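You operate a simulated robot arm through the tools that you are given. There is no shell and no other tool.

Carry out the task below with a simulated two-armed robot. There is one attempt and no reset: what you move stays moved.

TASK
Pick up the ink carton marked "Black" from the floor of the blue tray with one hand, pass it to the other hand and put it on the top of the taped carton. Set down upright: ink carton.

Only the result counts: the job must be done as asked and must still hold three seconds after the hand-in. Knocking over, shifting, dropping, spilling or breaking anything else fails it.

THE ROBOT
Two 7-joint arms with two-finger parallel grippers on one trunk, on a base that drives. Base frame: it is fixed to the floor where the robot stands at the start and does not move with it; the origin is under the middle of the robot, x ahead of it, y to its left, z up; the surface under the hand at the start is at about z = 748. Readings come in mm, rad, newtons and seconds.
The left shoulder is at the start at [52, 101, 1060], the right one opposite. With the tool pointing down near the work surface each hand reaches from about 220 to 540 mm from the robot's upright axis, wherever it stands, measured 20 degrees to its own side. Places, roughly: top of the taped carton (24x44 cm) [-1360, 980, 500]. Payload 2.4 kg a hand.
Tool frame (each hand has its own): the origin (TCP) lies between the finger pads and is the grasp point; the fingertips stand 24 mm ahead of it; z points along the fingers, y is the line along which they close. Largest opening 68 mm; finger width 17, thickness 10; the body of the gripper, 40 by 70 mm, starts 41 mm behind the TCP.
Orientation is that of the tool frame in the base frame, as a unit quaternion [w, x, y, z]. With the fingers straight down and closing along the base's y, the tool's x points along the base's -x, its y along +y and its z along -z.

THE INTERFACE
- The arms move only by the tool arm_command. It takes "left_commands", "right_commands" or both (then of equal length, played together; a hand with none holds still); each is one flat list of numbers, 7 for each row, row after row: the shift along the tool's x, y, z in mm, then the turn, a rotation vector about the tool's x, y, z in rad, then the gripper command, from -1 (shut) to 1 (fully open), values between in proportion. In form: [dx, dy, dz, ax, ay, az, gripper, dx, dy, dz, ax, ay, az, gripper, ...]. A call has 1 to 20 rows; each row shifts and turns the commanded pose from where the row before left it, along the tool's axes as they then stand. Rows are played at 5 a second. More than 50 mm and 0.15 rad between two rows, or a gripper value outside its range, and nothing of the call is played. Where a pose cannot be reached the arm comes as near as it can. A force on the tool above 40 N (or 10 N above the force at the start of the call, whichever is more), or a blocked arm, ends the call early, and 0.2 s more pass. The fingers move at their own pace (about 72 mm/s each) and stop on an object; they squeeze with about 40 N. The grip force told is the motor's: it shows also when the fingers shut on nothing. Time passes only in rows, and 0.2 s behind the last, so rows that do not move let the fingers close. It gives the time, the measured TCP pose, the force on the tool (base axes), the opening and the grip force at its end, in the units of the frame above (readings bear some noise), with the torque about the TCP (base axes, N m) and any sound that the robot's microphone picked up.
- Cameras (640 x 400 px; columns grow to the right, rows downward): "scene" is now at [138.8, -2.8, 1211.3]; the picture's right is [-0.05, -1.00, 0.00], its down [-0.64, 0.03, -0.77] and it looks along [0.77, -0.04, -0.64] (base axes); focal length 268 px, centre (320, 200). "left" rides on the left gripper at [84, -11, -75] in its tool frame; the picture's right is [0.13, 0.99, 0.00], its down [-0.60, 0.08, -0.79] and it looks along [-0.79, 0.10, 0.61] (tool axes); focal length 251 px, centre (320, 200). "right" rides on the right gripper at [84, 11, -75] in its tool frame; the picture's right is [-0.13, 0.99, 0.00], its down [-0.60, -0.08, -0.79] and it looks along [-0.79, -0.10, 0.61] (tool axes); focal length 251 px, centre (320, 200). There is no depth. A picture from a camera that has moved, and an enlarged one, comes with that camera's place and axes in the base frame and with its lens.
- snapshot(camera): a new picture of that camera. The clock stands still meanwhile.
- raise_lower(by): slides the trunk up (or, below 0, down) by that many mm; the arms and the scene camera ride with it, the base frame stays. It gives what a move gives, with no picture.
- steer(legs): drives the robot by 1 to 6 legs, each [ahead, left, turn to the left] in mm, mm and rad, along the robot's own axes; the way and the turn of a leg run together, so that a leg with both is an arc; at most 1500 mm and 3.142 rad a leg. The arms and the cameras ride along, it lands a little off, and it stops where it bumps. It gives what a move gives.
- head_to(pan, tilt): turns the head with the scene camera to pan (to the left, within 1.501 rad either way) and tilt (down, from -0.506 to 1.204), counted from straight ahead of the robot. It gives what a move gives.
- enlarge(camera, box): a new picture of the part [left, top, right, bottom] of that camera's present view, enlarged. The clock stands still meanwhile.
- hand_in(): hands the job in; it is judged then, once.

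Nothing tells you exact positions but the pictures and the camera data. Unless the task says otherwise, let go and move clear before handing in.

The tools are called by a JSON object that holds its "fn" and its "kwargs". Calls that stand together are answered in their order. arm_command: Moves the arms, as the interface text tells. Its arguments: {"type":"object","properties":{"left_commands":{"type":"array","items":{"type":"number"}},"right_commands":{"type":"array","items":{"type":"number"}}},"required":[]} The other tools are called the same way: raise_lower (by) slides the trunk up or down; steer (legs) drives the base; head_to (pan, tilt) turns the head that bears the scene camera; snapshot (camera) takes a picture; enlarge (camera, box) takes an enlarged picture of a part of a camera's view; hand_in () hands the job in.

At the start:

```text
time: 0.0
left_tool_pos: [315.3, 80.7, 1046.0]
left_orientation: [0.0, -0.001, 1.0, 0.0]
left_force: [0.3, 0.2, 0.9]
left_ft_torque: [-0.02, 0.03, 0.02]
left_opening: 67.8
left_finger_force: 0.1
right_tool_pos: [380.7, -196.1, 1003.8]
right_orientation: [0.0, 0.001, 1.0, 0.0]
right_force: [-0.2, -0.3, -0.1]
right_ft_torque: [0.03, 0.01, -0.04]
right_opening: 68.0
right_finger_force: 0.1
trunk travel left (down, up): [-275.0, 574.0]
robot x, y, heading: [-0.9, -2.1, 0.005]
head pan, tilt: [-0.045, 0.689]
```

scene: 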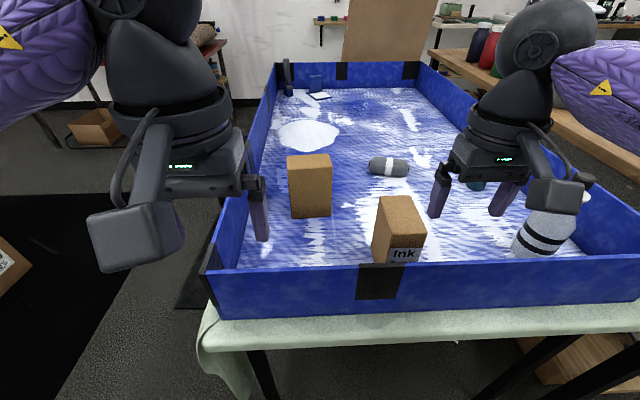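
right: 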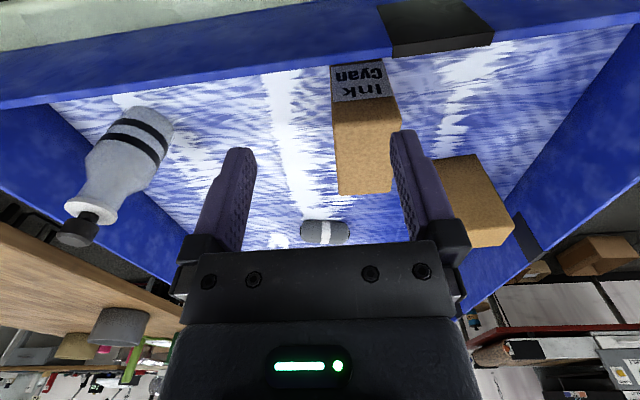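
left: 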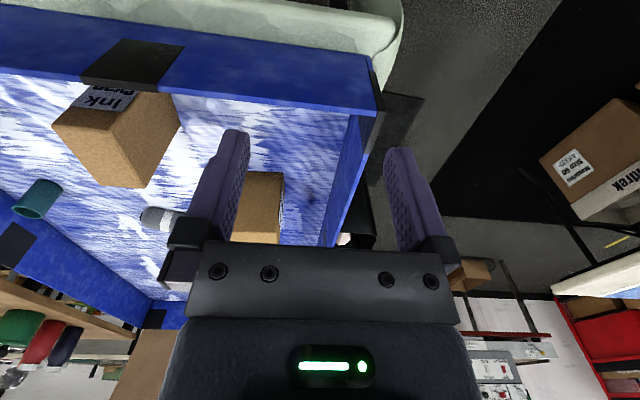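

I see two ink cartons in the blue tray; the nearer right one reads "Ink Cyan", and the left one's label is not visible yet. I'll look closer before moving anything.

{"fn": "enlarge", "kwargs": {"camera": "scene", "box": [240, 60, 480, 280]}}

{"fn": "enlarge", "kwargs": {"camera": "left", "box": [30, 60, 330, 260]}}

{"fn": "enlarge", "kwargs": {"camera": "right", "box": [300, 40, 540, 260]}}

```text
1.82 times, centred on (360, 170) of scene
camera zoom: at [138.8, -2.8, 1211.3], right [-0.05, -1.0, 0.0], down [-0.64, 0.03, -0.77], along [0.77, -0.04, -0.64], focal length 488 px, centre (247, 254)
```

zoom: 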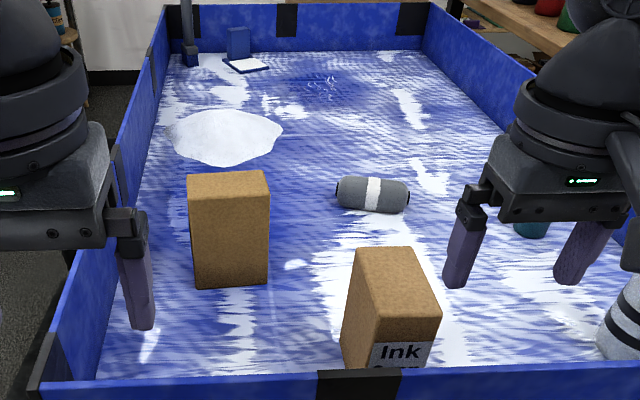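

```text
2.00 times, centred on (180, 160) of left
camera zoom: at [232.0, 70.4, 1120.0], right [-0.13, 0.99, 0.0], down [0.6, 0.08, 0.79], along [0.79, 0.1, -0.61], focal length 503 px, centre (600, 280)
```

zoom: 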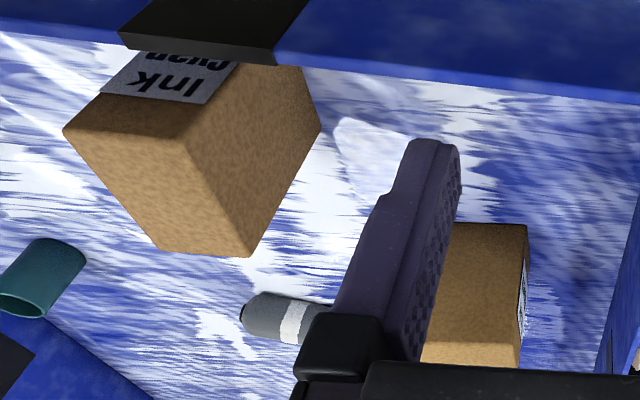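

```text
1.82 times, centred on (420, 150) of right
camera zoom: at [297.2, -185.7, 1079.3], right [0.13, 0.99, 0.0], down [0.6, -0.08, 0.79], along [0.79, -0.1, -0.61], focal length 457 px, centre (138, 291)
```

zoom: 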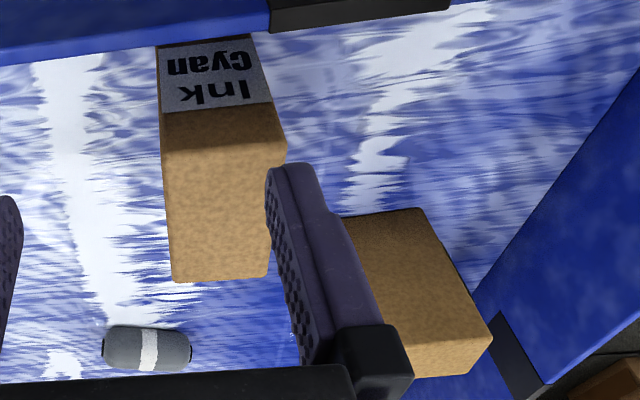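

The nearer right carton is Cyan. The left one sits around [653, -8] with its label on its left (+y) side. I'll look around for the taped carton and for free floor.

{"fn": "head_to", "kwargs": {"pan": 0.9, "tilt": 0.5}}

{"fn": "snapshot", "kwargs": {"camera": "scene"}}

{"fn": "head_to", "kwargs": {"pan": 1.5, "tilt": 0.5}}

{"fn": "snapshot", "kwargs": {"camera": "scene"}}

```text
time: 1.2
left_tool_pos: [315.9, 81.3, 1045.2]
left_orientation: [0.0, 0.0, 1.0, 0.001]
left_force: [-0.2, -0.4, -0.2]
left_ft_torque: [-0.01, -0.05, 0.0]
left_opening: 68.0
left_finger_force: 0.1
right_tool_pos: [381.5, -196.3, 1004.3]
right_orientation: [0.0, 0.001, 1.0, 0.0]
right_force: [0.3, -1.0, -0.4]
right_ft_torque: [0.01, 0.0, 0.04]
right_opening: 67.9
right_finger_force: 0.0
trunk travel left (down, up): [-275.0, 574.0]
robot x, y, heading: [2.0, 1.1, 0.001]
head pan, tilt: [0.901, 0.499]
```

```text
taken
camera scene: at [110.1, 72.4, 1228.1], right [0.78, -0.62, 0.0], down [-0.3, -0.38, -0.88], along [0.55, 0.69, -0.48], focal length 268 px, centre (320, 200)
```

scene: 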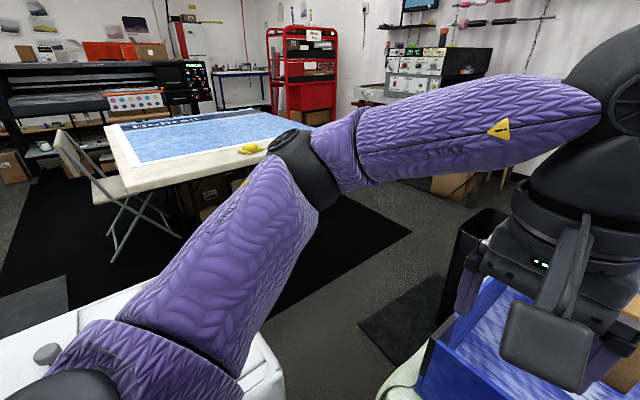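

```text
time: 2.2
left_tool_pos: [314.5, 81.4, 1045.5]
left_orientation: [0.001, 0.001, 1.0, 0.001]
left_force: [-0.6, -0.9, 0.0]
left_ft_torque: [-0.01, -0.01, 0.03]
left_opening: 68.2
left_finger_force: 0.1
right_tool_pos: [380.8, -197.9, 1003.9]
right_orientation: [0.0, 0.0, 1.0, 0.0]
right_force: [-0.2, 0.3, -0.1]
right_ft_torque: [0.01, 0.02, -0.04]
right_opening: 68.0
right_finger_force: 0.2
trunk travel left (down, up): [-275.0, 574.0]
robot x, y, heading: [-0.4, 2.9, -0.001]
head pan, tilt: [1.499, 0.499]
```

```text
taken
camera scene: at [60.2, 91.9, 1228.1], right [1.0, -0.07, 0.0], down [-0.03, -0.48, -0.88], along [0.06, 0.88, -0.48], focal length 268 px, centre (320, 200)
```

scene: 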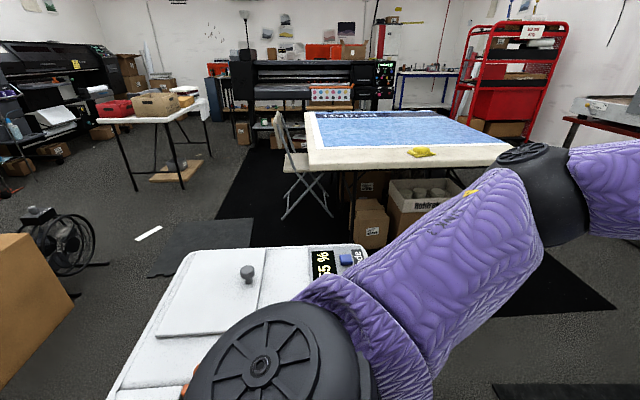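

There is a white machine at the robot's left, and I haven't found the taped carton yet. I'll look further down and round to the right before driving.

{"fn": "head_to", "kwargs": {"pan": 1.5, "tilt": 1.1}}

{"fn": "snapshot", "kwargs": {"camera": "scene"}}

{"fn": "head_to", "kwargs": {"pan": 0.0, "tilt": 1.2}}

{"fn": "snapshot", "kwargs": {"camera": "scene"}}

{"fn": "head_to", "kwargs": {"pan": -1.5, "tilt": 0.7}}

{"fn": "snapshot", "kwargs": {"camera": "scene"}}

```text
time: 3.2
left_tool_pos: [315.2, 81.6, 1045.2]
left_orientation: [0.001, 0.0, 1.0, 0.0]
left_force: [0.7, 0.1, -0.1]
left_ft_torque: [-0.02, 0.01, -0.01]
left_opening: 68.0
left_finger_force: 0.1
right_tool_pos: [380.6, -197.1, 1004.3]
right_orientation: [0.0, 0.001, 1.0, 0.0]
right_force: [-1.1, -0.4, 0.0]
right_ft_torque: [-0.04, 0.0, 0.04]
right_opening: 68.1
right_finger_force: 0.0
trunk travel left (down, up): [-275.0, 574.0]
robot x, y, heading: [4.4, 5.4, 0.001]
head pan, tilt: [1.499, 1.1]
```

```text
taken
camera scene: at [58.1, 64.2, 1180.4], right [1.0, -0.07, 0.0], down [-0.06, -0.89, -0.45], along [0.03, 0.45, -0.89], focal length 268 px, centre (320, 200)
```

scene: 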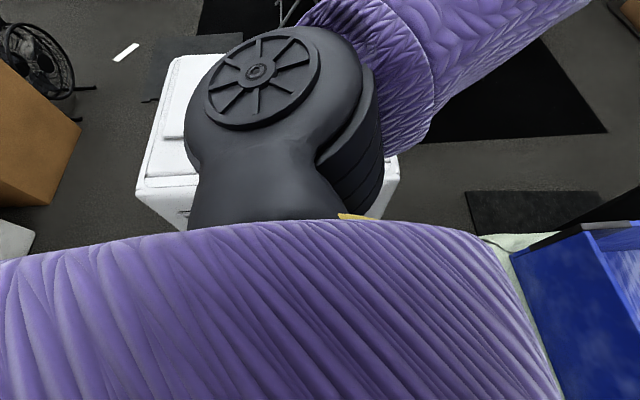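

```text
time: 4.8
left_tool_pos: [317.4, 81.4, 1046.0]
left_orientation: [0.001, 0.0, 1.0, -0.001]
left_force: [-0.1, -0.6, -0.8]
left_ft_torque: [0.03, -0.03, 0.0]
left_opening: 68.2
left_finger_force: 0.1
right_tool_pos: [381.4, -195.9, 1004.6]
right_orientation: [0.0, 0.0, 1.0, 0.0]
right_force: [0.2, -0.3, 0.3]
right_ft_torque: [0.03, -0.03, 0.0]
right_opening: 67.9
right_finger_force: 0.0
trunk travel left (down, up): [-275.0, 574.0]
robot x, y, heading: [0.5, 0.7, -0.004]
head pan, tilt: [0.0, 1.201]
```

```text
taken
camera scene: at [109.5, 1.2, 1174.4], right [0.0, -1.0, 0.0], down [-0.93, 0.0, -0.36], along [0.36, 0.0, -0.93], focal length 268 px, centre (320, 200)
```

scene: 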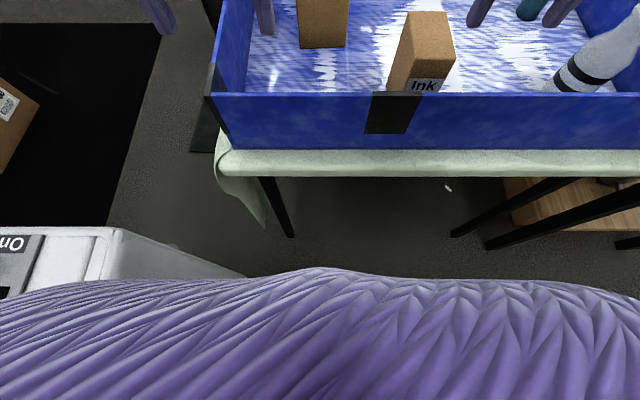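

```text
time: 6.4
left_tool_pos: [315.1, 81.7, 1045.4]
left_orientation: [0.0, 0.0, 1.0, 0.0]
left_force: [-0.6, 0.3, 0.0]
left_ft_torque: [-0.01, 0.0, 0.01]
left_opening: 68.0
left_finger_force: 0.1
right_tool_pos: [381.4, -196.9, 1004.2]
right_orientation: [-0.001, 0.001, 1.0, 0.0]
right_force: [-0.2, 1.8, 0.4]
right_ft_torque: [0.04, -0.03, 0.01]
right_opening: 68.2
right_finger_force: 0.1
trunk travel left (down, up): [-275.0, 574.0]
robot x, y, heading: [-2.1, -0.4, -0.005]
head pan, tilt: [-1.499, 0.7]
```

```text
taken
camera scene: at [59.7, -83.6, 1210.4], right [-1.0, -0.07, 0.0], down [-0.05, 0.64, -0.76], along [0.06, -0.76, -0.64], focal length 268 px, centre (320, 200)
```

scene: 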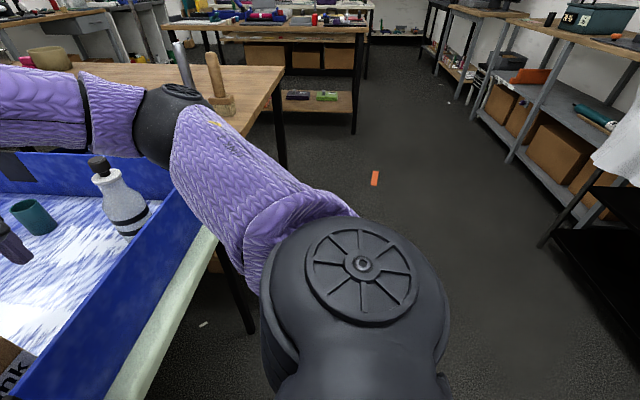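

The left hand's carton is roughly 48 (x) × 100 (y) × 143 mm, and the tray walls are about 140 mm tall. A white machine stands close on my left, so I'll raise the trunk for clearance and slide right, then check the view under the table.

{"fn": "raise_lower", "kwargs": {"by": 120}}

{"fn": "steer", "kwargs": {"legs": [[0, -200, 0]]}}

{"fn": "head_to", "kwargs": {"pan": 0.25, "tilt": 0.9}}

{"fn": "snapshot", "kwargs": {"camera": "scene"}}

{"fn": "snapshot", "kwargs": {"camera": "left"}}

{"fn": "snapshot", "kwargs": {"camera": "right"}}

```text
time: 7.9
left_tool_pos: [317.2, 81.7, 1165.4]
left_orientation: [0.002, 0.0, 1.0, -0.001]
left_force: [0.1, 0.0, -1.2]
left_ft_torque: [-0.01, 0.02, -0.01]
left_opening: 67.6
left_finger_force: 0.0
right_tool_pos: [381.7, -197.0, 1123.0]
right_orientation: [-0.001, 0.002, 1.0, 0.0]
right_force: [1.4, -1.3, -0.7]
right_ft_torque: [-0.03, -0.01, -0.02]
right_opening: 67.9
right_finger_force: 0.0
trunk travel left (down, up): [-395.0, 454.0]
robot x, y, heading: [-0.8, 4.3, 0.002]
head pan, tilt: [-1.499, 0.7]
```

```text
time: 9.5
left_tool_pos: [316.1, -117.3, 1167.5]
left_orientation: [0.001, -0.002, 1.0, 0.0]
left_force: [-0.7, -0.2, 0.1]
left_ft_torque: [0.03, 0.03, -0.01]
left_opening: 68.1
left_finger_force: 0.0
right_tool_pos: [382.3, -394.6, 1124.0]
right_orientation: [0.0, -0.002, 1.0, 0.001]
right_force: [-0.7, -0.5, -0.8]
right_ft_torque: [0.01, -0.01, -0.04]
right_opening: 68.3
right_finger_force: 0.1
trunk travel left (down, up): [-395.0, 454.0]
robot x, y, heading: [-0.2, -195.9, 0.006]
head pan, tilt: [-1.499, 0.7]
```

```text
time: 11.3
left_tool_pos: [315.8, -116.6, 1165.8]
left_orientation: [0.0, -0.002, 1.0, 0.0]
left_force: [0.3, -0.6, -0.1]
left_ft_torque: [-0.01, 0.01, 0.03]
left_opening: 68.1
left_finger_force: 0.1
right_tool_pos: [382.6, -393.5, 1123.5]
right_orientation: [0.0, -0.002, 1.0, 0.0]
right_force: [1.1, 0.5, 0.0]
right_ft_torque: [-0.02, 0.0, 0.0]
right_opening: 68.1
right_finger_force: 0.1
trunk travel left (down, up): [-395.0, 454.0]
robot x, y, heading: [-0.9, -200.8, 0.003]
head pan, tilt: [0.25, 0.901]
```

```text
taken
camera scene: at [105.4, -179.3, 1315.4], right [0.25, -0.97, 0.0], down [-0.76, -0.2, -0.62], along [0.6, 0.16, -0.78], focal length 268 px, centre (320, 200)
```

scene: 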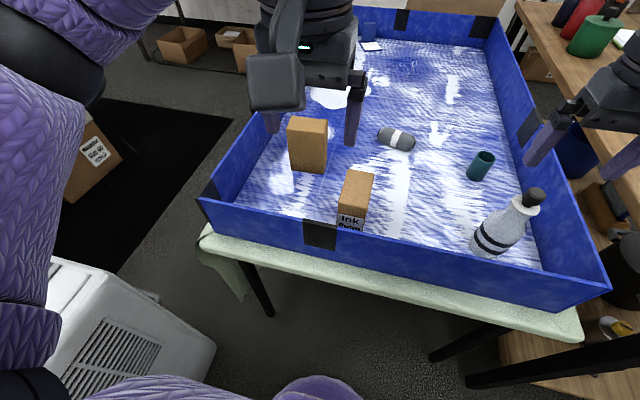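

```text
taken
camera left: at [232.1, -128.1, 1240.1], right [-0.13, 0.99, 0.0], down [0.6, 0.08, 0.79], along [0.79, 0.11, -0.61], focal length 251 px, centre (320, 200)
```

left: 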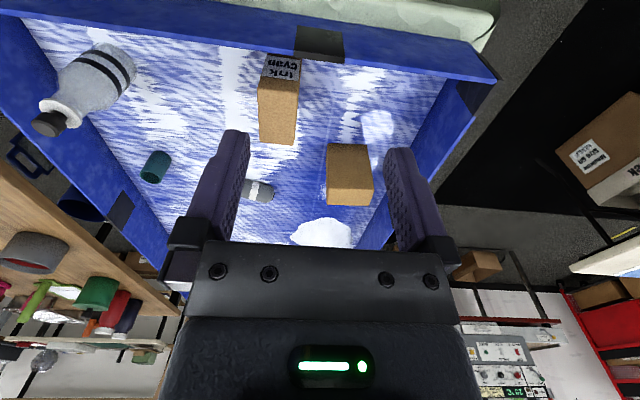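

```text
taken
camera right: at [298.6, -383.8, 1199.3], right [0.13, 0.99, 0.0], down [0.6, -0.08, 0.79], along [0.79, -0.1, -0.61], focal length 251 px, centre (320, 200)
```

right: 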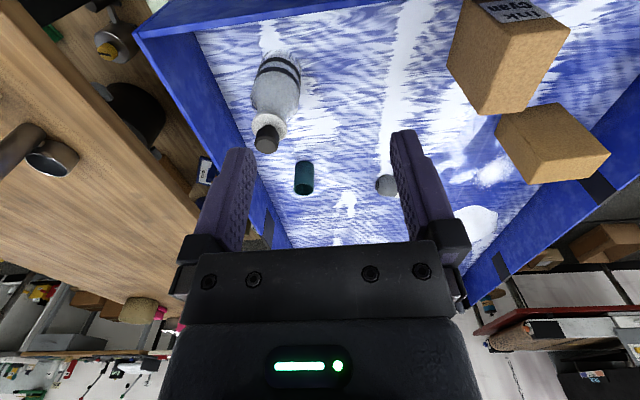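

The table's front legs stand at about [391, 141] and [391, -596], so the base can move in between them. I'll zoom in to measure the carton before advancing.

{"fn": "enlarge", "kwargs": {"camera": "scene", "box": [260, 90, 420, 250]}}

{"fn": "enlarge", "kwargs": {"camera": "left", "box": [240, 40, 480, 260]}}

```text
2.50 times, centred on (340, 170) of scene
camera zoom: at [105.4, -179.3, 1315.4], right [0.25, -0.97, 0.0], down [-0.76, -0.2, -0.62], along [0.6, 0.16, -0.78], focal length 671 px, centre (270, 275)
```

zoom: 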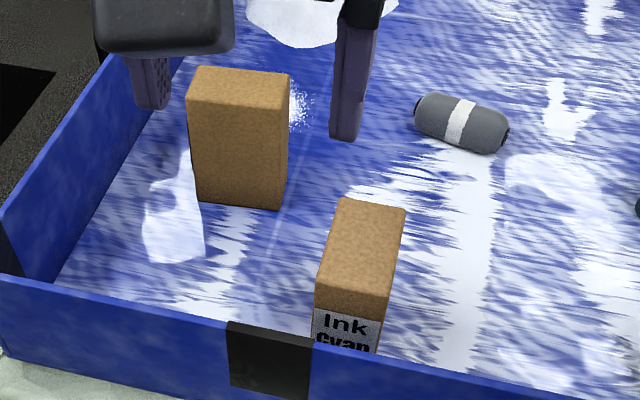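

```text
1.82 times, centred on (360, 150) of left
camera zoom: at [232.1, -128.1, 1240.1], right [-0.13, 0.99, 0.0], down [0.6, 0.08, 0.79], along [0.79, 0.11, -0.61], focal length 457 px, centre (247, 291)
```

zoom: 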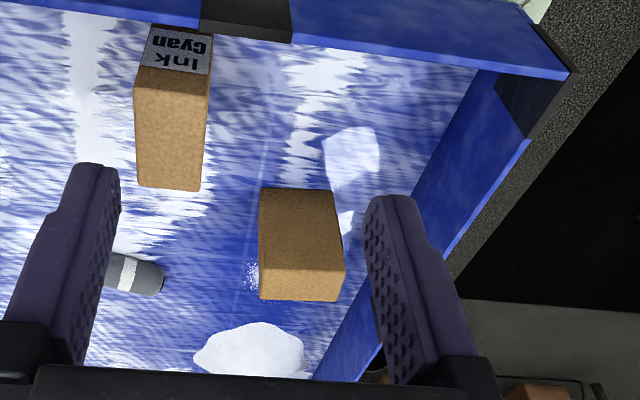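

The carton looks about 95–100 mm long and 55–65 mm thick, so I'll need a precise grasp. Before driving in under the table I'll tilt the left hand to see how far my own base reaches forward.

{"fn": "arm_command", "kwargs": {"left_commands": [0, 0, 0, 0, 0.15, 0, 1, 0, 0, 0, 0, 0.15, 0, 1, 0, 0, 0, 0, 0.15, 0, 1, 0, 0, 0, 0, 0.15, 0, 1, 0, 0, 0, 0, 0.15, 0, 1]}}

{"fn": "snapshot", "kwargs": {"camera": "left"}}

```text
time: 12.5
left_tool_pos: [315.2, -117.0, 1166.4]
left_orientation: [-0.365, -0.002, 0.931, -0.001]
left_force: [1.0, 0.0, 0.2]
left_ft_torque: [0.04, -0.02, -0.02]
left_opening: 68.0
left_finger_force: 0.1
right_tool_pos: [382.9, -395.2, 1124.3]
right_orientation: [0.0, -0.001, 1.0, 0.0]
right_force: [0.4, 0.0, 0.2]
right_ft_torque: [-0.01, -0.01, 0.01]
right_opening: 68.2
right_finger_force: 0.2
trunk travel left (down, up): [-395.0, 454.0]
robot x, y, heading: [1.2, -200.2, 0.008]
head pan, tilt: [0.25, 0.901]
```

```text
taken
camera left: at [305.5, -127.9, 1278.0], right [-0.1, 0.99, 0.09], down [0.98, 0.08, 0.17], along [0.16, 0.1, -0.98], focal length 251 px, centre (320, 200)
```

left: 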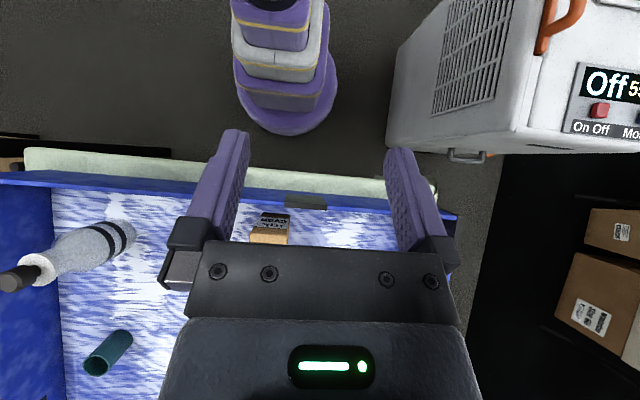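

My base is a low round disc about 220 mm in radius with a slim column, so it fits between the legs. I'll drive ahead 215 mm, then bring the left hand over the left carton, yawed so the fingers close along its thin side, and read the label.

{"fn": "steer", "kwargs": {"legs": [[215, 0, 0]]}}

{"fn": "arm_command", "kwargs": {"left_commands": [0, 0, 0, 0, -0.15, 0, 1, 0, 0, 0, 0, -0.15, 0, 1, 0, 0, 0, 0, -0.15, 0, 1, 0, 0, 0, 0, -0.15, 0, 1, 0, 0, 0, 0, -0.15, 0, 1]}}

```text
time: 14.2
left_tool_pos: [529.2, -114.8, 1166.2]
left_orientation: [-0.365, -0.002, 0.931, 0.0]
left_force: [0.2, 0.1, 0.8]
left_ft_torque: [-0.05, 0.02, 0.01]
left_opening: 68.3
left_finger_force: 0.0
right_tool_pos: [595.4, -392.2, 1123.5]
right_orientation: [-0.001, -0.002, 1.0, 0.0]
right_force: [0.4, -0.2, -0.5]
right_ft_torque: [-0.01, 0.03, -0.01]
right_opening: 68.0
right_finger_force: 0.2
trunk travel left (down, up): [-395.0, 454.0]
robot x, y, heading: [216.4, -200.8, 0.009]
head pan, tilt: [0.25, 0.901]
```

```text
time: 15.4
left_tool_pos: [527.9, -114.0, 1166.9]
left_orientation: [0.003, -0.005, 1.0, -0.001]
left_force: [0.7, -0.8, -0.2]
left_ft_torque: [0.02, 0.03, -0.02]
left_opening: 68.2
left_finger_force: 0.1
right_tool_pos: [596.4, -392.6, 1124.4]
right_orientation: [0.0, -0.003, 1.0, 0.0]
right_force: [0.1, -0.1, 0.6]
right_ft_torque: [0.0, 0.06, 0.0]
right_opening: 68.2
right_finger_force: 0.0
trunk travel left (down, up): [-395.0, 454.0]
robot x, y, heading: [210.7, -200.1, 0.004]
head pan, tilt: [0.25, 0.901]
```

The robot now stands at about [213, -200] with no bump. Next I move the left hand above the carton and yaw it 85°.

{"fn": "arm_command", "kwargs": {"left_commands": [-32, 28, 0, 0, 0, 0, 1, -32, 28, 0, 0, 0, 0, 1, -32, 28, 0, 0, 0, 0, 1, -31, 28, 0, 0, 0, 0, 1, 0, 0, 0, 0, 0, 0.148, 1, 0, 0, 0, 0, 0, 0.148, 1, 0, 0, 0, 0, 0, 0.148, 1, 0, 0, 0, 0, 0, 0.148, 1, 0, 0, 0, 0, 0, 0.148, 1, 0, 0, 0, 0, 0, 0.148, 1, 0, 0, 0, 0, 0, 0.148, 1, 0, 0, 0, 0, 0, 0.148, 1, 0, 0, 0, 0, 0, 0.148, 1, 0, 0, 0, 0, 0, 0.148, 1, 0, 0, 0, 0, 0, 0, 1]}}

{"fn": "snapshot", "kwargs": {"camera": "left"}}

{"fn": "snapshot", "kwargs": {"camera": "scene"}}

```text
time: 18.6
left_tool_pos: [468.8, -103.2, 1130.7]
left_orientation: [0.001, 0.672, 0.741, 0.0]
left_force: [-0.7, 0.3, -0.1]
left_ft_torque: [0.02, 0.01, 0.0]
left_opening: 68.2
left_finger_force: 0.0
left hand out of reach, approached as far as the arm can: row 7, 8, 9, 10, 11, 12, 13, 14
right_tool_pos: [595.4, -391.9, 1122.8]
right_orientation: [0.0, -0.003, 1.0, 0.0]
right_force: [0.3, -0.1, -0.5]
right_ft_torque: [0.02, 0.02, -0.02]
right_opening: 68.1
right_finger_force: 0.1
trunk travel left (down, up): [-395.0, 454.0]
robot x, y, heading: [213.4, -196.4, 0.009]
head pan, tilt: [0.25, 0.901]
```

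```text
taken
camera left: at [450.5, -21.2, 1206.0], right [0.97, 0.23, 0.0], down [0.14, -0.59, 0.79], along [0.18, -0.77, -0.61], focal length 251 px, centre (320, 200)
```

left: 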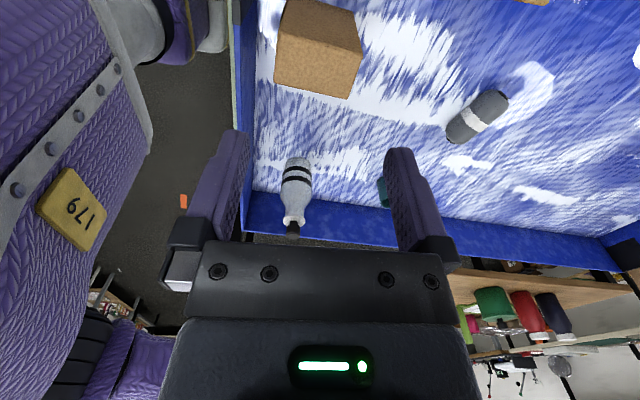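

```text
taken
camera scene: at [318.5, -177.8, 1315.4], right [0.25, -0.97, 0.0], down [-0.76, -0.2, -0.62], along [0.6, 0.16, -0.78], focal length 268 px, centre (320, 200)
```

scene: 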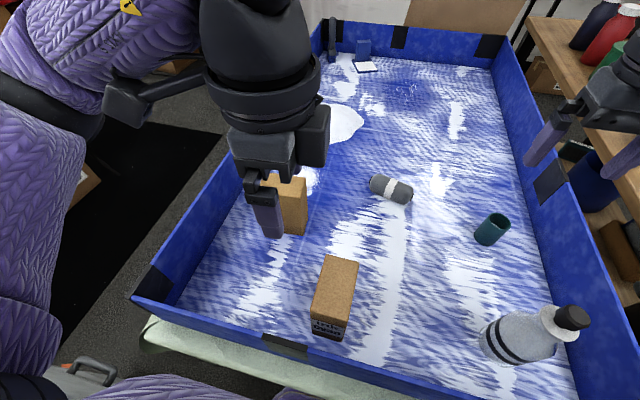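

The label face wasn't seen, and that yaw direction is out of reach at that spot. I'll undo the yaw and see where the hand comes back to.

{"fn": "arm_command", "kwargs": {"left_commands": [0, 0, 0, 0, 0, -0.148, 1, 0, 0, 0, 0, 0, -0.148, 1, 0, 0, 0, 0, 0, -0.148, 1, 0, 0, 0, 0, 0, -0.148, 1, 0, 0, 0, 0, 0, -0.148, 1, 0, 0, 0, 0, 0, -0.148, 1, 0, 0, 0, 0, 0, -0.148, 1, 0, 0, 0, 0, 0, -0.148, 1, 0, 0, 0, 0, 0, -0.148, 1, 0, 0, 0, 0, 0, -0.148, 1, 0, 0, 0, 0, 0, 0, 1]}}

```text
time: 21.0
left_tool_pos: [469.7, -104.0, 1130.7]
left_orientation: [0.001, -0.005, 1.0, -0.001]
left_force: [0.0, 0.7, 0.4]
left_ft_torque: [-0.04, -0.03, 0.03]
left_opening: 68.2
left_finger_force: 0.1
right_tool_pos: [596.3, -393.6, 1124.1]
right_orientation: [0.0, -0.003, 1.0, 0.0]
right_force: [-0.2, -0.7, -0.5]
right_ft_torque: [-0.02, 0.03, -0.01]
right_opening: 68.0
right_finger_force: 0.0
trunk travel left (down, up): [-395.0, 454.0]
robot x, y, heading: [210.6, -196.4, 0.008]
head pan, tilt: [0.25, 0.901]
```

Turning back worked. Now I'll move toward the carton and try the yaw the other way (camera toward the inside).

{"fn": "arm_command", "kwargs": {"left_commands": [-46, 25, -9, 0, 0, 0, 1, -46, 25, -9, 0, 0, 0, 1, -46, 25, -9, 0, 0, 0, 1, -46, 25, -9, 0, 0, 0, 1, 0, 0, 0, 0, 0, -0.15, 1, 0, 0, 0, 0, 0, -0.15, 1, 0, 0, 0, 0, 0, -0.15, 1, 0, 0, 0, 0, 0, -0.15, 1, 0, 0, 0, 0, 0, -0.15, 1, 0, 0, 0, 0, 0, -0.15, 1, 0, 0, 0, 0, 0, -0.15, 1, 0, 0, 0, 0, 0, -0.15, 1, 0, 0, 0, 0, 0, -0.15, 1, 0, 0, 0, 0, 0, -0.15, 1, 0, 0, 0, 0, 0, -0.15, 1, 0, 0, 0, 0, 0, 0, 1]}}

{"fn": "snapshot", "kwargs": {"camera": "left"}}

{"fn": "snapshot", "kwargs": {"camera": "scene"}}

```text
refused: row 1 steps farther than a row can; nothing moved
```

```text
taken
camera left: at [386.6, -115.2, 1205.5], right [-0.14, 0.99, 0.0], down [0.6, 0.09, 0.79], along [0.79, 0.11, -0.61], focal length 251 px, centre (320, 200)
```

left: 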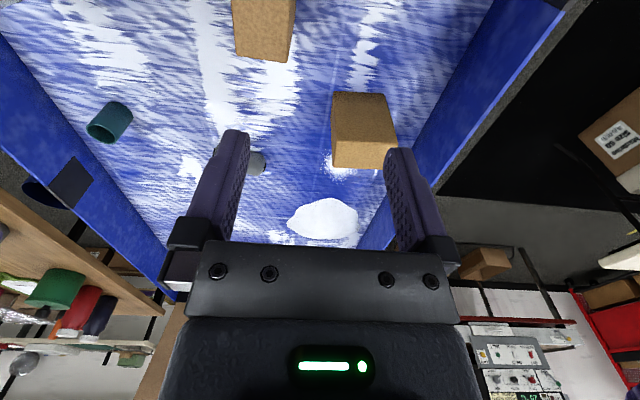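

```text
taken
camera scene: at [318.5, -177.8, 1315.4], right [0.25, -0.97, 0.0], down [-0.76, -0.2, -0.62], along [0.6, 0.16, -0.78], focal length 268 px, centre (320, 200)
```

scene: 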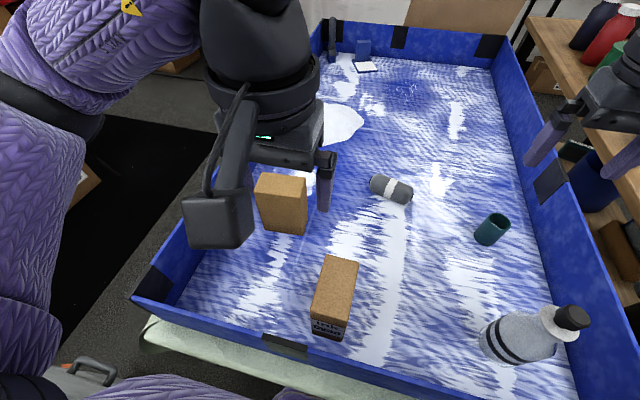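

The row step was too long (over 50 mm), so I'll resend with smaller steps.

{"fn": "arm_command", "kwargs": {"left_commands": [-37, 20, -7, 0, 0, 0, 1, -37, 20, -7, 0, 0, 0, 1, -37, 20, -7, 0, 0, 0, 1, -37, 21, -7, 0, 0, 0, 1, -37, 21, -7, 0, 0, 0, 1, 0, 0, 0, 0, 0, -0.15, 1, 0, 0, 0, 0, 0, -0.15, 1, 0, 0, 0, 0, 0, -0.15, 1, 0, 0, 0, 0, 0, -0.15, 1, 0, 0, 0, 0, 0, -0.15, 1, 0, 0, 0, 0, 0, -0.15, 1, 0, 0, 0, 0, 0, -0.15, 1, 0, 0, 0, 0, 0, -0.15, 1, 0, 0, 0, 0, 0, -0.15, 1, 0, 0, 0, 0, 0, -0.15, 1, 0, 0, 0, 0, 0, -0.15, 1, 0, 0, 0, 0, 0, 0, 1]}}

{"fn": "snapshot", "kwargs": {"camera": "left"}}

{"fn": "snapshot", "kwargs": {"camera": "scene"}}

```text
time: 24.6
left_tool_pos: [654.1, 1.3, 1167.3]
left_orientation: [-0.001, 0.738, -0.675, 0.001]
left_force: [0.1, 0.2, 0.0]
left_ft_torque: [0.0, 0.0, 0.02]
left_opening: 68.2
left_finger_force: 0.0
right_tool_pos: [595.9, -392.1, 1123.8]
right_orientation: [0.0, -0.002, 1.0, 0.0]
right_force: [-0.3, 0.0, -0.3]
right_ft_torque: [0.0, 0.0, 0.0]
right_opening: 68.1
right_finger_force: 0.1
trunk travel left (down, up): [-395.0, 454.0]
robot x, y, heading: [218.7, -198.9, 0.006]
head pan, tilt: [0.25, 0.901]
```

```text
taken
camera left: at [672.9, -82.7, 1241.5], right [-0.98, -0.22, 0.0], down [-0.13, 0.59, 0.79], along [-0.17, 0.77, -0.61], focal length 251 px, centre (320, 200)
```

left: 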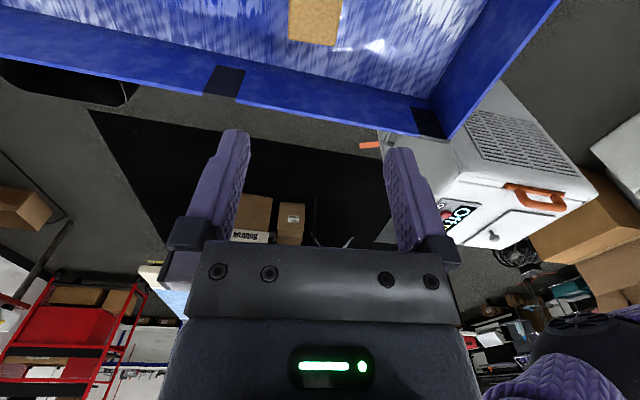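

```text
taken
camera scene: at [318.5, -177.8, 1315.4], right [0.25, -0.97, 0.0], down [-0.76, -0.2, -0.62], along [0.6, 0.16, -0.78], focal length 268 px, centre (320, 200)
```

scene: 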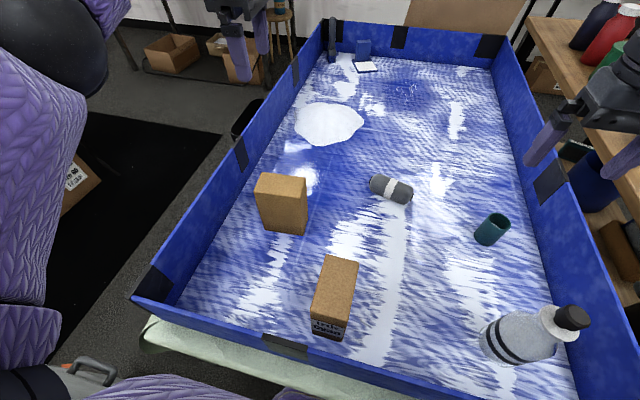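

The reach works this way. The scene view of the carton is clear now, so I'll zoom in for accurate measurement.

{"fn": "enlarge", "kwargs": {"camera": "scene", "box": [220, 140, 360, 260]}}

{"fn": "enlarge", "kwargs": {"camera": "left", "box": [240, 0, 400, 100]}}

```text
3.33 times, centred on (290, 200) of scene
camera zoom: at [318.5, -177.8, 1315.4], right [0.25, -0.97, 0.0], down [-0.76, -0.2, -0.62], along [0.6, 0.16, -0.78], focal length 895 px, centre (420, 200)
```

zoom: 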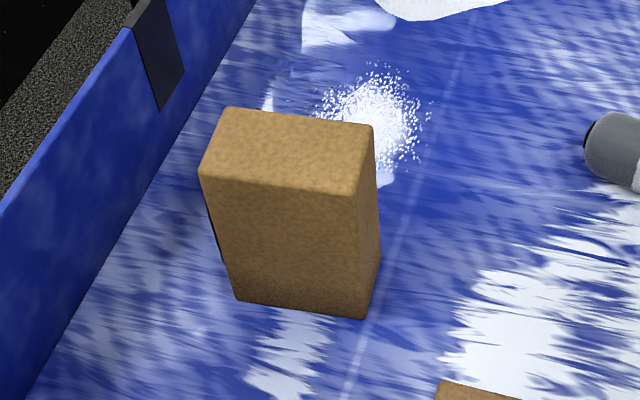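

```text
4.00 times, centred on (320, 50) of left
camera zoom: at [672.9, -82.7, 1241.5], right [-0.98, -0.22, 0.0], down [-0.13, 0.59, 0.79], along [-0.17, 0.77, -0.61], focal length 1006 px, centre (320, 800)
```

zoom: 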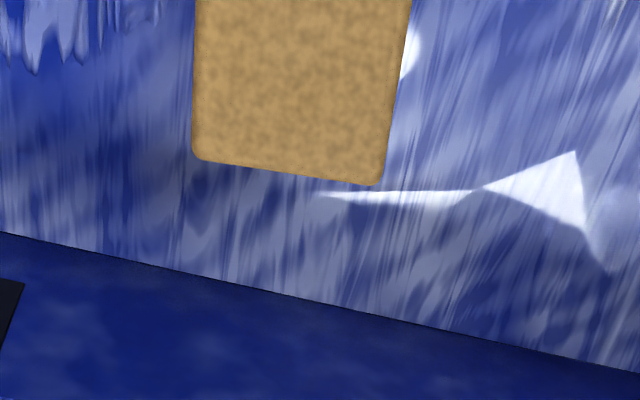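

The carton is about 100 × 60 × 142 mm, centred near [660, 0] and yawed about 5°, and my hand's yaw matches it. Before grasping I want to read its label on the +y face, so I'll move the left hand to the left side and turn its camera toward that face.

{"fn": "arm_command", "kwargs": {"left_commands": [0, 0, 0, 0, 0, 0.15, 1, 0, 0, 0, 0, 0, 0.15, 1, 0, 0, 0, 0, 0, 0.15, 1, 0, 0, 0, 0, 0, 0.15, 1, 0, 0, 0, 0, 0, 0.15, 1, 0, 0, 0, 0, 0, 0.15, 1, 0, 0, 0, 0, 0, 0.15, 1, 0, 0, 0, 0, 0, 0.15, 1, 0, 0, 0, 0, 0, 0.15, 1, 0, 0, 0, 0, 0, 0.15, 1, 0, 0, 0, 0, 0, 0.15, 1, 17, 38, 0, 0, 0, 0, 1, 17, 38, 0, 0, 0, 0, 1, 17, 38, 0, 0, 0, 0, 1, 17, 38, 0, 0, 0, 0, 1, 0, 0, 0, 0, 0, 0.15, 1, 0, 0, 0, 0, 0, 0.15, 1, 0, 0, 0, 0, 0, 0.15, 1]}}

{"fn": "snapshot", "kwargs": {"camera": "left"}}

```text
time: 28.4
left_tool_pos: [544.4, 84.9, 1152.0]
left_orientation: [0.001, 0.22, 0.976, 0.001]
left_force: [-0.2, -0.7, 0.1]
left_ft_torque: [0.01, 0.02, 0.0]
left_opening: 68.1
left_finger_force: 0.1
left hand out of reach, approached as far as the arm can: row 16, 17, 18
right_tool_pos: [595.5, -393.5, 1124.0]
right_orientation: [0.0, -0.003, 1.0, 0.0]
right_force: [0.1, -0.2, -0.4]
right_ft_torque: [0.01, 0.01, 0.02]
right_opening: 67.9
right_finger_force: 0.0
trunk travel left (down, up): [-395.0, 454.0]
robot x, y, heading: [214.3, -200.3, 0.002]
head pan, tilt: [0.25, 0.901]
```

```text
taken
camera left: at [464.7, 111.5, 1226.8], right [0.31, 0.95, 0.0], down [0.58, -0.19, 0.79], along [0.76, -0.24, -0.61], focal length 251 px, centre (320, 200)
```

left: 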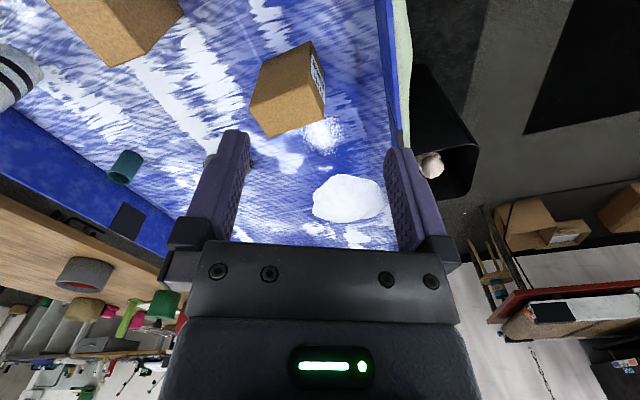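

{"fn": "enlarge", "kwargs": {"camera": "left", "box": [290, 30, 350, 110]}}

```text
5.00 times, centred on (320, 70) of left
camera zoom: at [464.7, 111.5, 1226.8], right [0.31, 0.95, 0.0], down [0.58, -0.19, 0.79], along [0.76, -0.24, -0.61], focal length 1257 px, centre (320, 850)
```

zoom: 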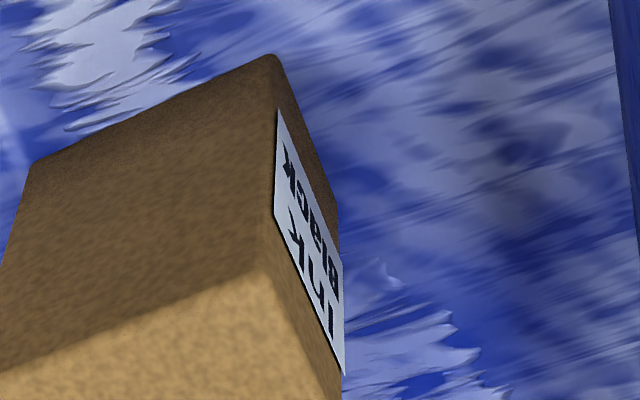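

The label reads "Ink Black", so this is the right carton. I'll bring the hand back over it with the aligned yaw and then descend part way.

{"fn": "arm_command", "kwargs": {"left_commands": [0, 0, 0, 0, 0, -0.1402, 1, 0, 0, 0, 0, 0, -0.1402, 1, 0, 0, 0, 0, 0, -0.1402, 1, -39.2, -27.5, 0, 0, 0, 0, 1, -39.2, -27.5, 0, 0, 0, 0, 1, -39.2, -27.5, 0, 0, 0, 0, 1, 0, 0, 0, 0, 0, -0.1402, 1, 0, 0, 0, 0, 0, -0.1402, 1, 0, 0, 0, 0, 0, -0.1402, 1, 0, 0, 0, 0, 0, -0.1402, 1, 0, 0, 0, 0, 0, -0.1402, 1, 0, 0, 0, 0, 0, -0.1402, 1, 0, 0, 0, 0, 0, -0.1402, 1, 0, 0, 0, 0, 0, -0.1402, 1, 0, 0, 0, 0, 0, -0.1402, 1, 0, 0, 0, 0, 0, -0.1402, 1, 0, 0, 0, 0, 0, -0.1402, 1, 0, 0, 0, 0, 0, -0.1402, 1, 0, 0, 0, 0, 0, 0, 1]}}

{"fn": "arm_command", "kwargs": {"left_commands": [0, 0, 40, 0, 0, 0, 1, 0, 0, 40, 0, 0, 0, 1, 0, 0, 40, 0, 0, 0, 1, 0, 0, 0, 0, 0, 0, 1]}}

{"fn": "snapshot", "kwargs": {"camera": "left"}}

{"fn": "snapshot", "kwargs": {"camera": "scene"}}

```text
time: 32.4
left_tool_pos: [662.0, 1.1, 1151.7]
left_orientation: [-0.001, 0.739, -0.674, 0.001]
left_force: [0.7, -0.3, -0.7]
left_ft_torque: [-0.01, -0.04, 0.04]
left_opening: 68.0
left_finger_force: 0.1
right_tool_pos: [595.0, -393.4, 1124.9]
right_orientation: [0.0, -0.003, 1.0, 0.0]
right_force: [0.2, -0.3, -0.5]
right_ft_torque: [0.0, -0.01, -0.03]
right_opening: 68.0
right_finger_force: 0.1
trunk travel left (down, up): [-395.0, 454.0]
robot x, y, heading: [213.9, -199.0, 0.002]
head pan, tilt: [0.25, 0.901]
```

```text
time: 33.4
left_tool_pos: [662.3, 1.2, 1032.8]
left_orientation: [0.0, 0.738, -0.674, 0.0]
left_force: [-0.8, -0.1, -0.6]
left_ft_torque: [0.01, 0.03, -0.02]
left_opening: 67.9
left_finger_force: 0.0
right_tool_pos: [596.3, -391.9, 1124.2]
right_orientation: [0.0, -0.003, 1.0, 0.0]
right_force: [-0.4, -0.1, -0.6]
right_ft_torque: [0.01, -0.01, -0.01]
right_opening: 68.0
right_finger_force: 0.1
trunk travel left (down, up): [-395.0, 454.0]
robot x, y, heading: [211.7, -196.5, 0.009]
head pan, tilt: [0.25, 0.901]
```

```text
taken
camera left: at [680.9, -81.8, 1107.2], right [-0.98, -0.22, 0.0], down [-0.13, 0.59, 0.79], along [-0.17, 0.77, -0.61], focal length 251 px, centre (320, 200)
```

left: 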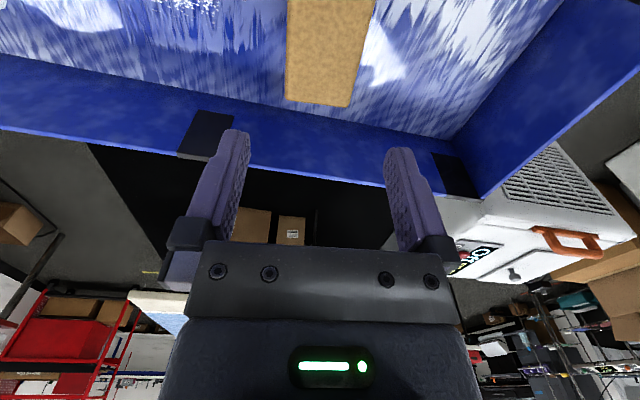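

```text
taken
camera scene: at [318.5, -177.7, 1315.4], right [0.25, -0.97, 0.0], down [-0.76, -0.2, -0.62], along [0.6, 0.16, -0.78], focal length 268 px, centre (320, 200)
```

scene: 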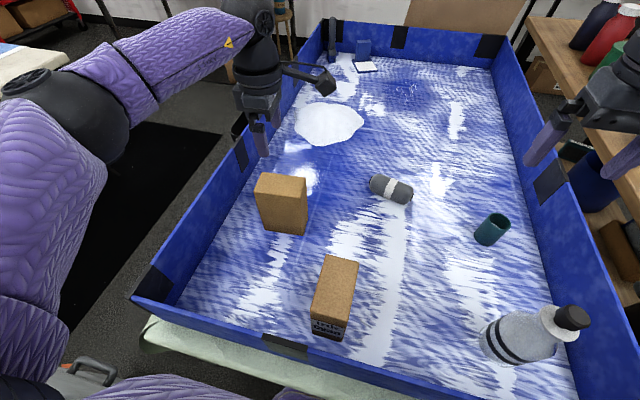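

{"fn": "enlarge", "kwargs": {"camera": "left", "box": [240, 0, 420, 112]}}

```text
3.56 times, centred on (330, 56) of left
camera zoom: at [680.9, -81.8, 1107.2], right [-0.98, -0.22, 0.0], down [-0.13, 0.59, 0.79], along [-0.17, 0.77, -0.61], focal length 894 px, centre (284, 712)
```

zoom: 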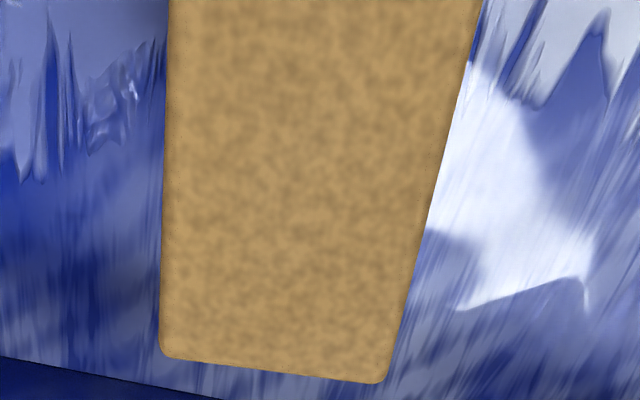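

The hand's yaw matches the carton and I need about +4 mm along the closing axis. I'll correct that and go down until the fingertips are just above the carton top.

{"fn": "arm_command", "kwargs": {"left_commands": [0, 3.9, 0, 0, 0, 0, 1, 0, 0, 35, 0, 0, 0, 1, 0, 0, 35, 0, 0, 0, 1, 0, 0, 30, 0, 0, 0, 1, 0, 0, 0, 0, 0, 0, 1]}}

{"fn": "snapshot", "kwargs": {"camera": "left"}}

{"fn": "snapshot", "kwargs": {"camera": "scene"}}

```text
time: 34.6
left_tool_pos: [657.9, 1.9, 931.8]
left_orientation: [-0.001, 0.739, -0.673, 0.001]
left_force: [0.3, -0.4, -0.5]
left_ft_torque: [0.01, -0.02, 0.0]
left_opening: 67.8
left_finger_force: 0.1
right_tool_pos: [595.6, -392.5, 1124.0]
right_orientation: [-0.001, -0.003, 1.0, 0.0]
right_force: [0.9, 0.3, 1.3]
right_ft_torque: [-0.03, -0.02, 0.0]
right_opening: 68.1
right_finger_force: 0.1
trunk travel left (down, up): [-395.0, 454.0]
robot x, y, heading: [214.2, -198.5, 0.01]
head pan, tilt: [0.25, 0.901]
```

```text
taken
camera left: at [676.8, -81.5, 1006.5], right [-0.98, -0.22, 0.0], down [-0.13, 0.59, 0.79], along [-0.17, 0.77, -0.61], focal length 251 px, centre (320, 200)
```

left: 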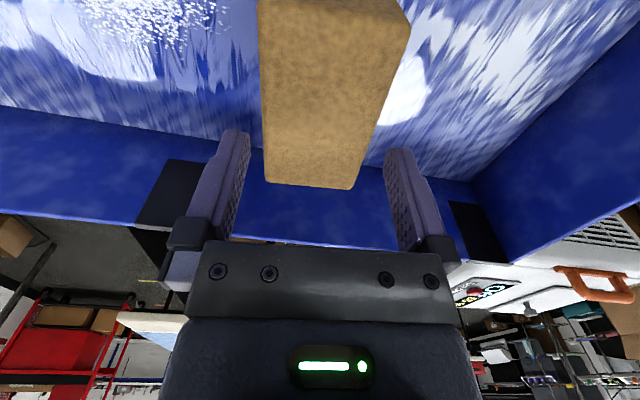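

```text
taken
camera scene: at [318.5, -177.7, 1315.4], right [0.25, -0.97, 0.0], down [-0.76, -0.2, -0.62], along [0.6, 0.16, -0.78], focal length 268 px, centre (320, 200)
```

scene: 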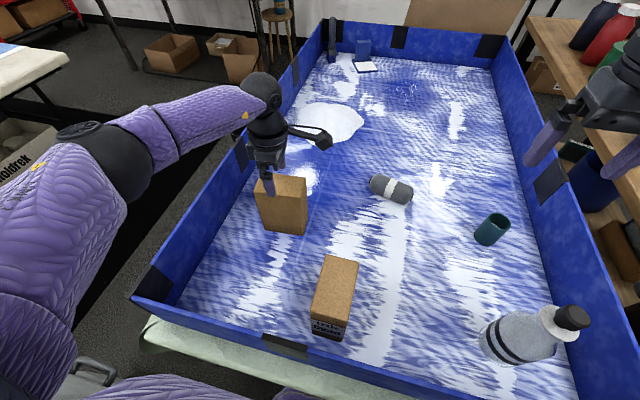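

{"fn": "enlarge", "kwargs": {"camera": "left", "box": [180, 0, 440, 260]}}

{"fn": "enlarge", "kwargs": {"camera": "scene", "box": [220, 120, 350, 250]}}

```text
1.54 times, centred on (310, 130) of left
camera zoom: at [676.8, -81.5, 1006.5], right [-0.98, -0.22, 0.0], down [-0.13, 0.59, 0.79], along [-0.17, 0.77, -0.61], focal length 387 px, centre (335, 308)
```

zoom: 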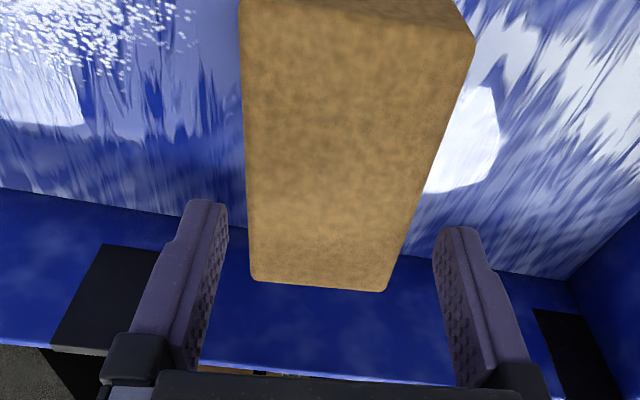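

```text
3.08 times, centred on (285, 185) of scene
camera zoom: at [318.5, -177.7, 1315.4], right [0.25, -0.97, 0.0], down [-0.76, -0.2, -0.62], along [0.6, 0.16, -0.78], focal length 826 px, centre (428, 246)
```

zoom: 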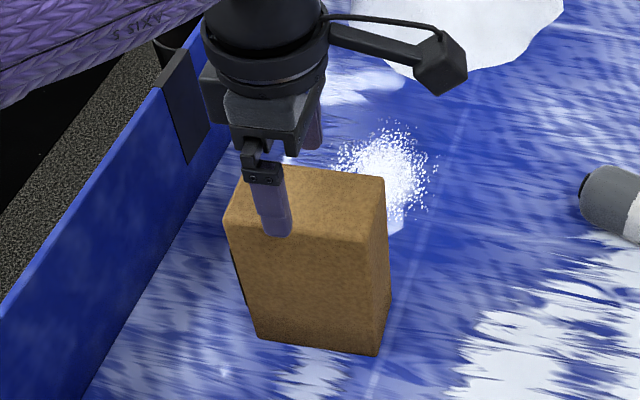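

The fingers straddle the carton symmetrically (about 61 mm thick within a 68 mm opening). I'll descend about 68 mm in small steps without closing yet.

{"fn": "arm_command", "kwargs": {"left_commands": [0, 0, 15, 0, 0, 0, 1, 0, 0, 15, 0, 0, 0, 1, 0, 0, 15, 0, 0, 0, 1, 0, 0, 15, 0, 0, 0, 1, 0, 0, 8, 0, 0, 0, 1, 0, 0, 0, 0, 0, 0, 1]}}

{"fn": "snapshot", "kwargs": {"camera": "left"}}

{"fn": "enlarge", "kwargs": {"camera": "scene", "box": [220, 120, 350, 250]}}

```text
time: 36.0
left_tool_pos: [659.0, -0.1, 865.2]
left_orientation: [-0.001, 0.739, -0.674, 0.001]
left_force: [0.5, 1.0, -0.8]
left_ft_torque: [0.0, -0.03, -0.04]
left_opening: 67.8
left_finger_force: 0.1
right_tool_pos: [594.9, -392.1, 1124.3]
right_orientation: [0.0, -0.003, 1.0, 0.001]
right_force: [-0.4, 0.2, 0.3]
right_ft_torque: [0.01, 0.01, -0.01]
right_opening: 67.9
right_finger_force: 0.1
trunk travel left (down, up): [-395.0, 454.0]
robot x, y, heading: [215.0, -194.5, 0.009]
head pan, tilt: [0.25, 0.901]
```

```text
taken
camera left: at [676.9, -82.5, 939.2], right [-0.98, -0.22, 0.0], down [-0.13, 0.59, 0.79], along [-0.17, 0.77, -0.61], focal length 251 px, centre (320, 200)
```

left: 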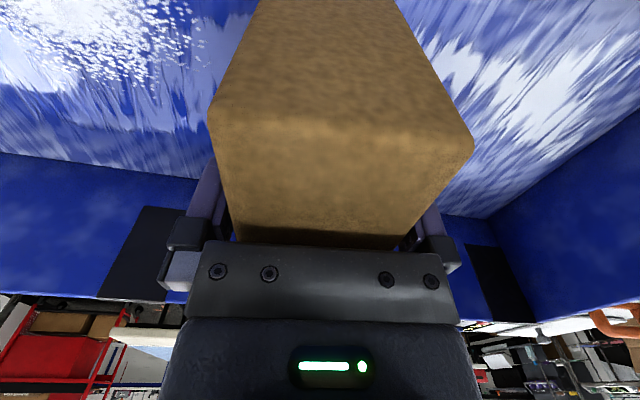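

```text
3.08 times, centred on (285, 185) of scene
camera zoom: at [318.5, -177.8, 1315.4], right [0.25, -0.97, 0.0], down [-0.76, -0.2, -0.62], along [0.6, 0.16, -0.78], focal length 826 px, centre (428, 246)
```

zoom: 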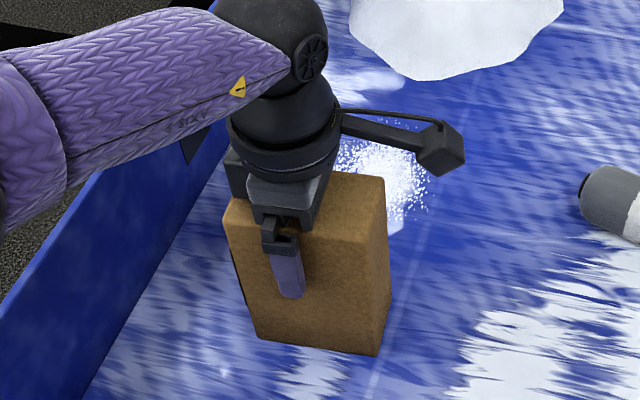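

The fingers straddle the carton without touching it. I'll close the left gripper now.

{"fn": "arm_command", "kwargs": {"left_commands": [0, 0, 0, 0, 0, 0, -1, 0, 0, 0, 0, 0, 0, -1, 0, 0, 0, 0, 0, 0, -1, 0, 0, 0, 0, 0, 0, -1]}}

```text
time: 37.0
left_tool_pos: [658.5, -0.4, 864.7]
left_orientation: [0.0, 0.739, -0.674, 0.0]
left_force: [2.0, 0.2, 0.1]
left_ft_torque: [0.08, 0.04, -0.09]
left_opening: 59.9
left_finger_force: 40.3
right_tool_pos: [595.3, -392.0, 1123.9]
right_orientation: [0.001, -0.002, 1.0, 0.001]
right_force: [-0.1, 0.6, -1.0]
right_ft_torque: [0.0, -0.02, 0.02]
right_opening: 67.9
right_finger_force: 0.0
trunk travel left (down, up): [-395.0, 454.0]
robot x, y, heading: [212.8, -199.0, 0.002]
head pan, tilt: [0.25, 0.901]
```

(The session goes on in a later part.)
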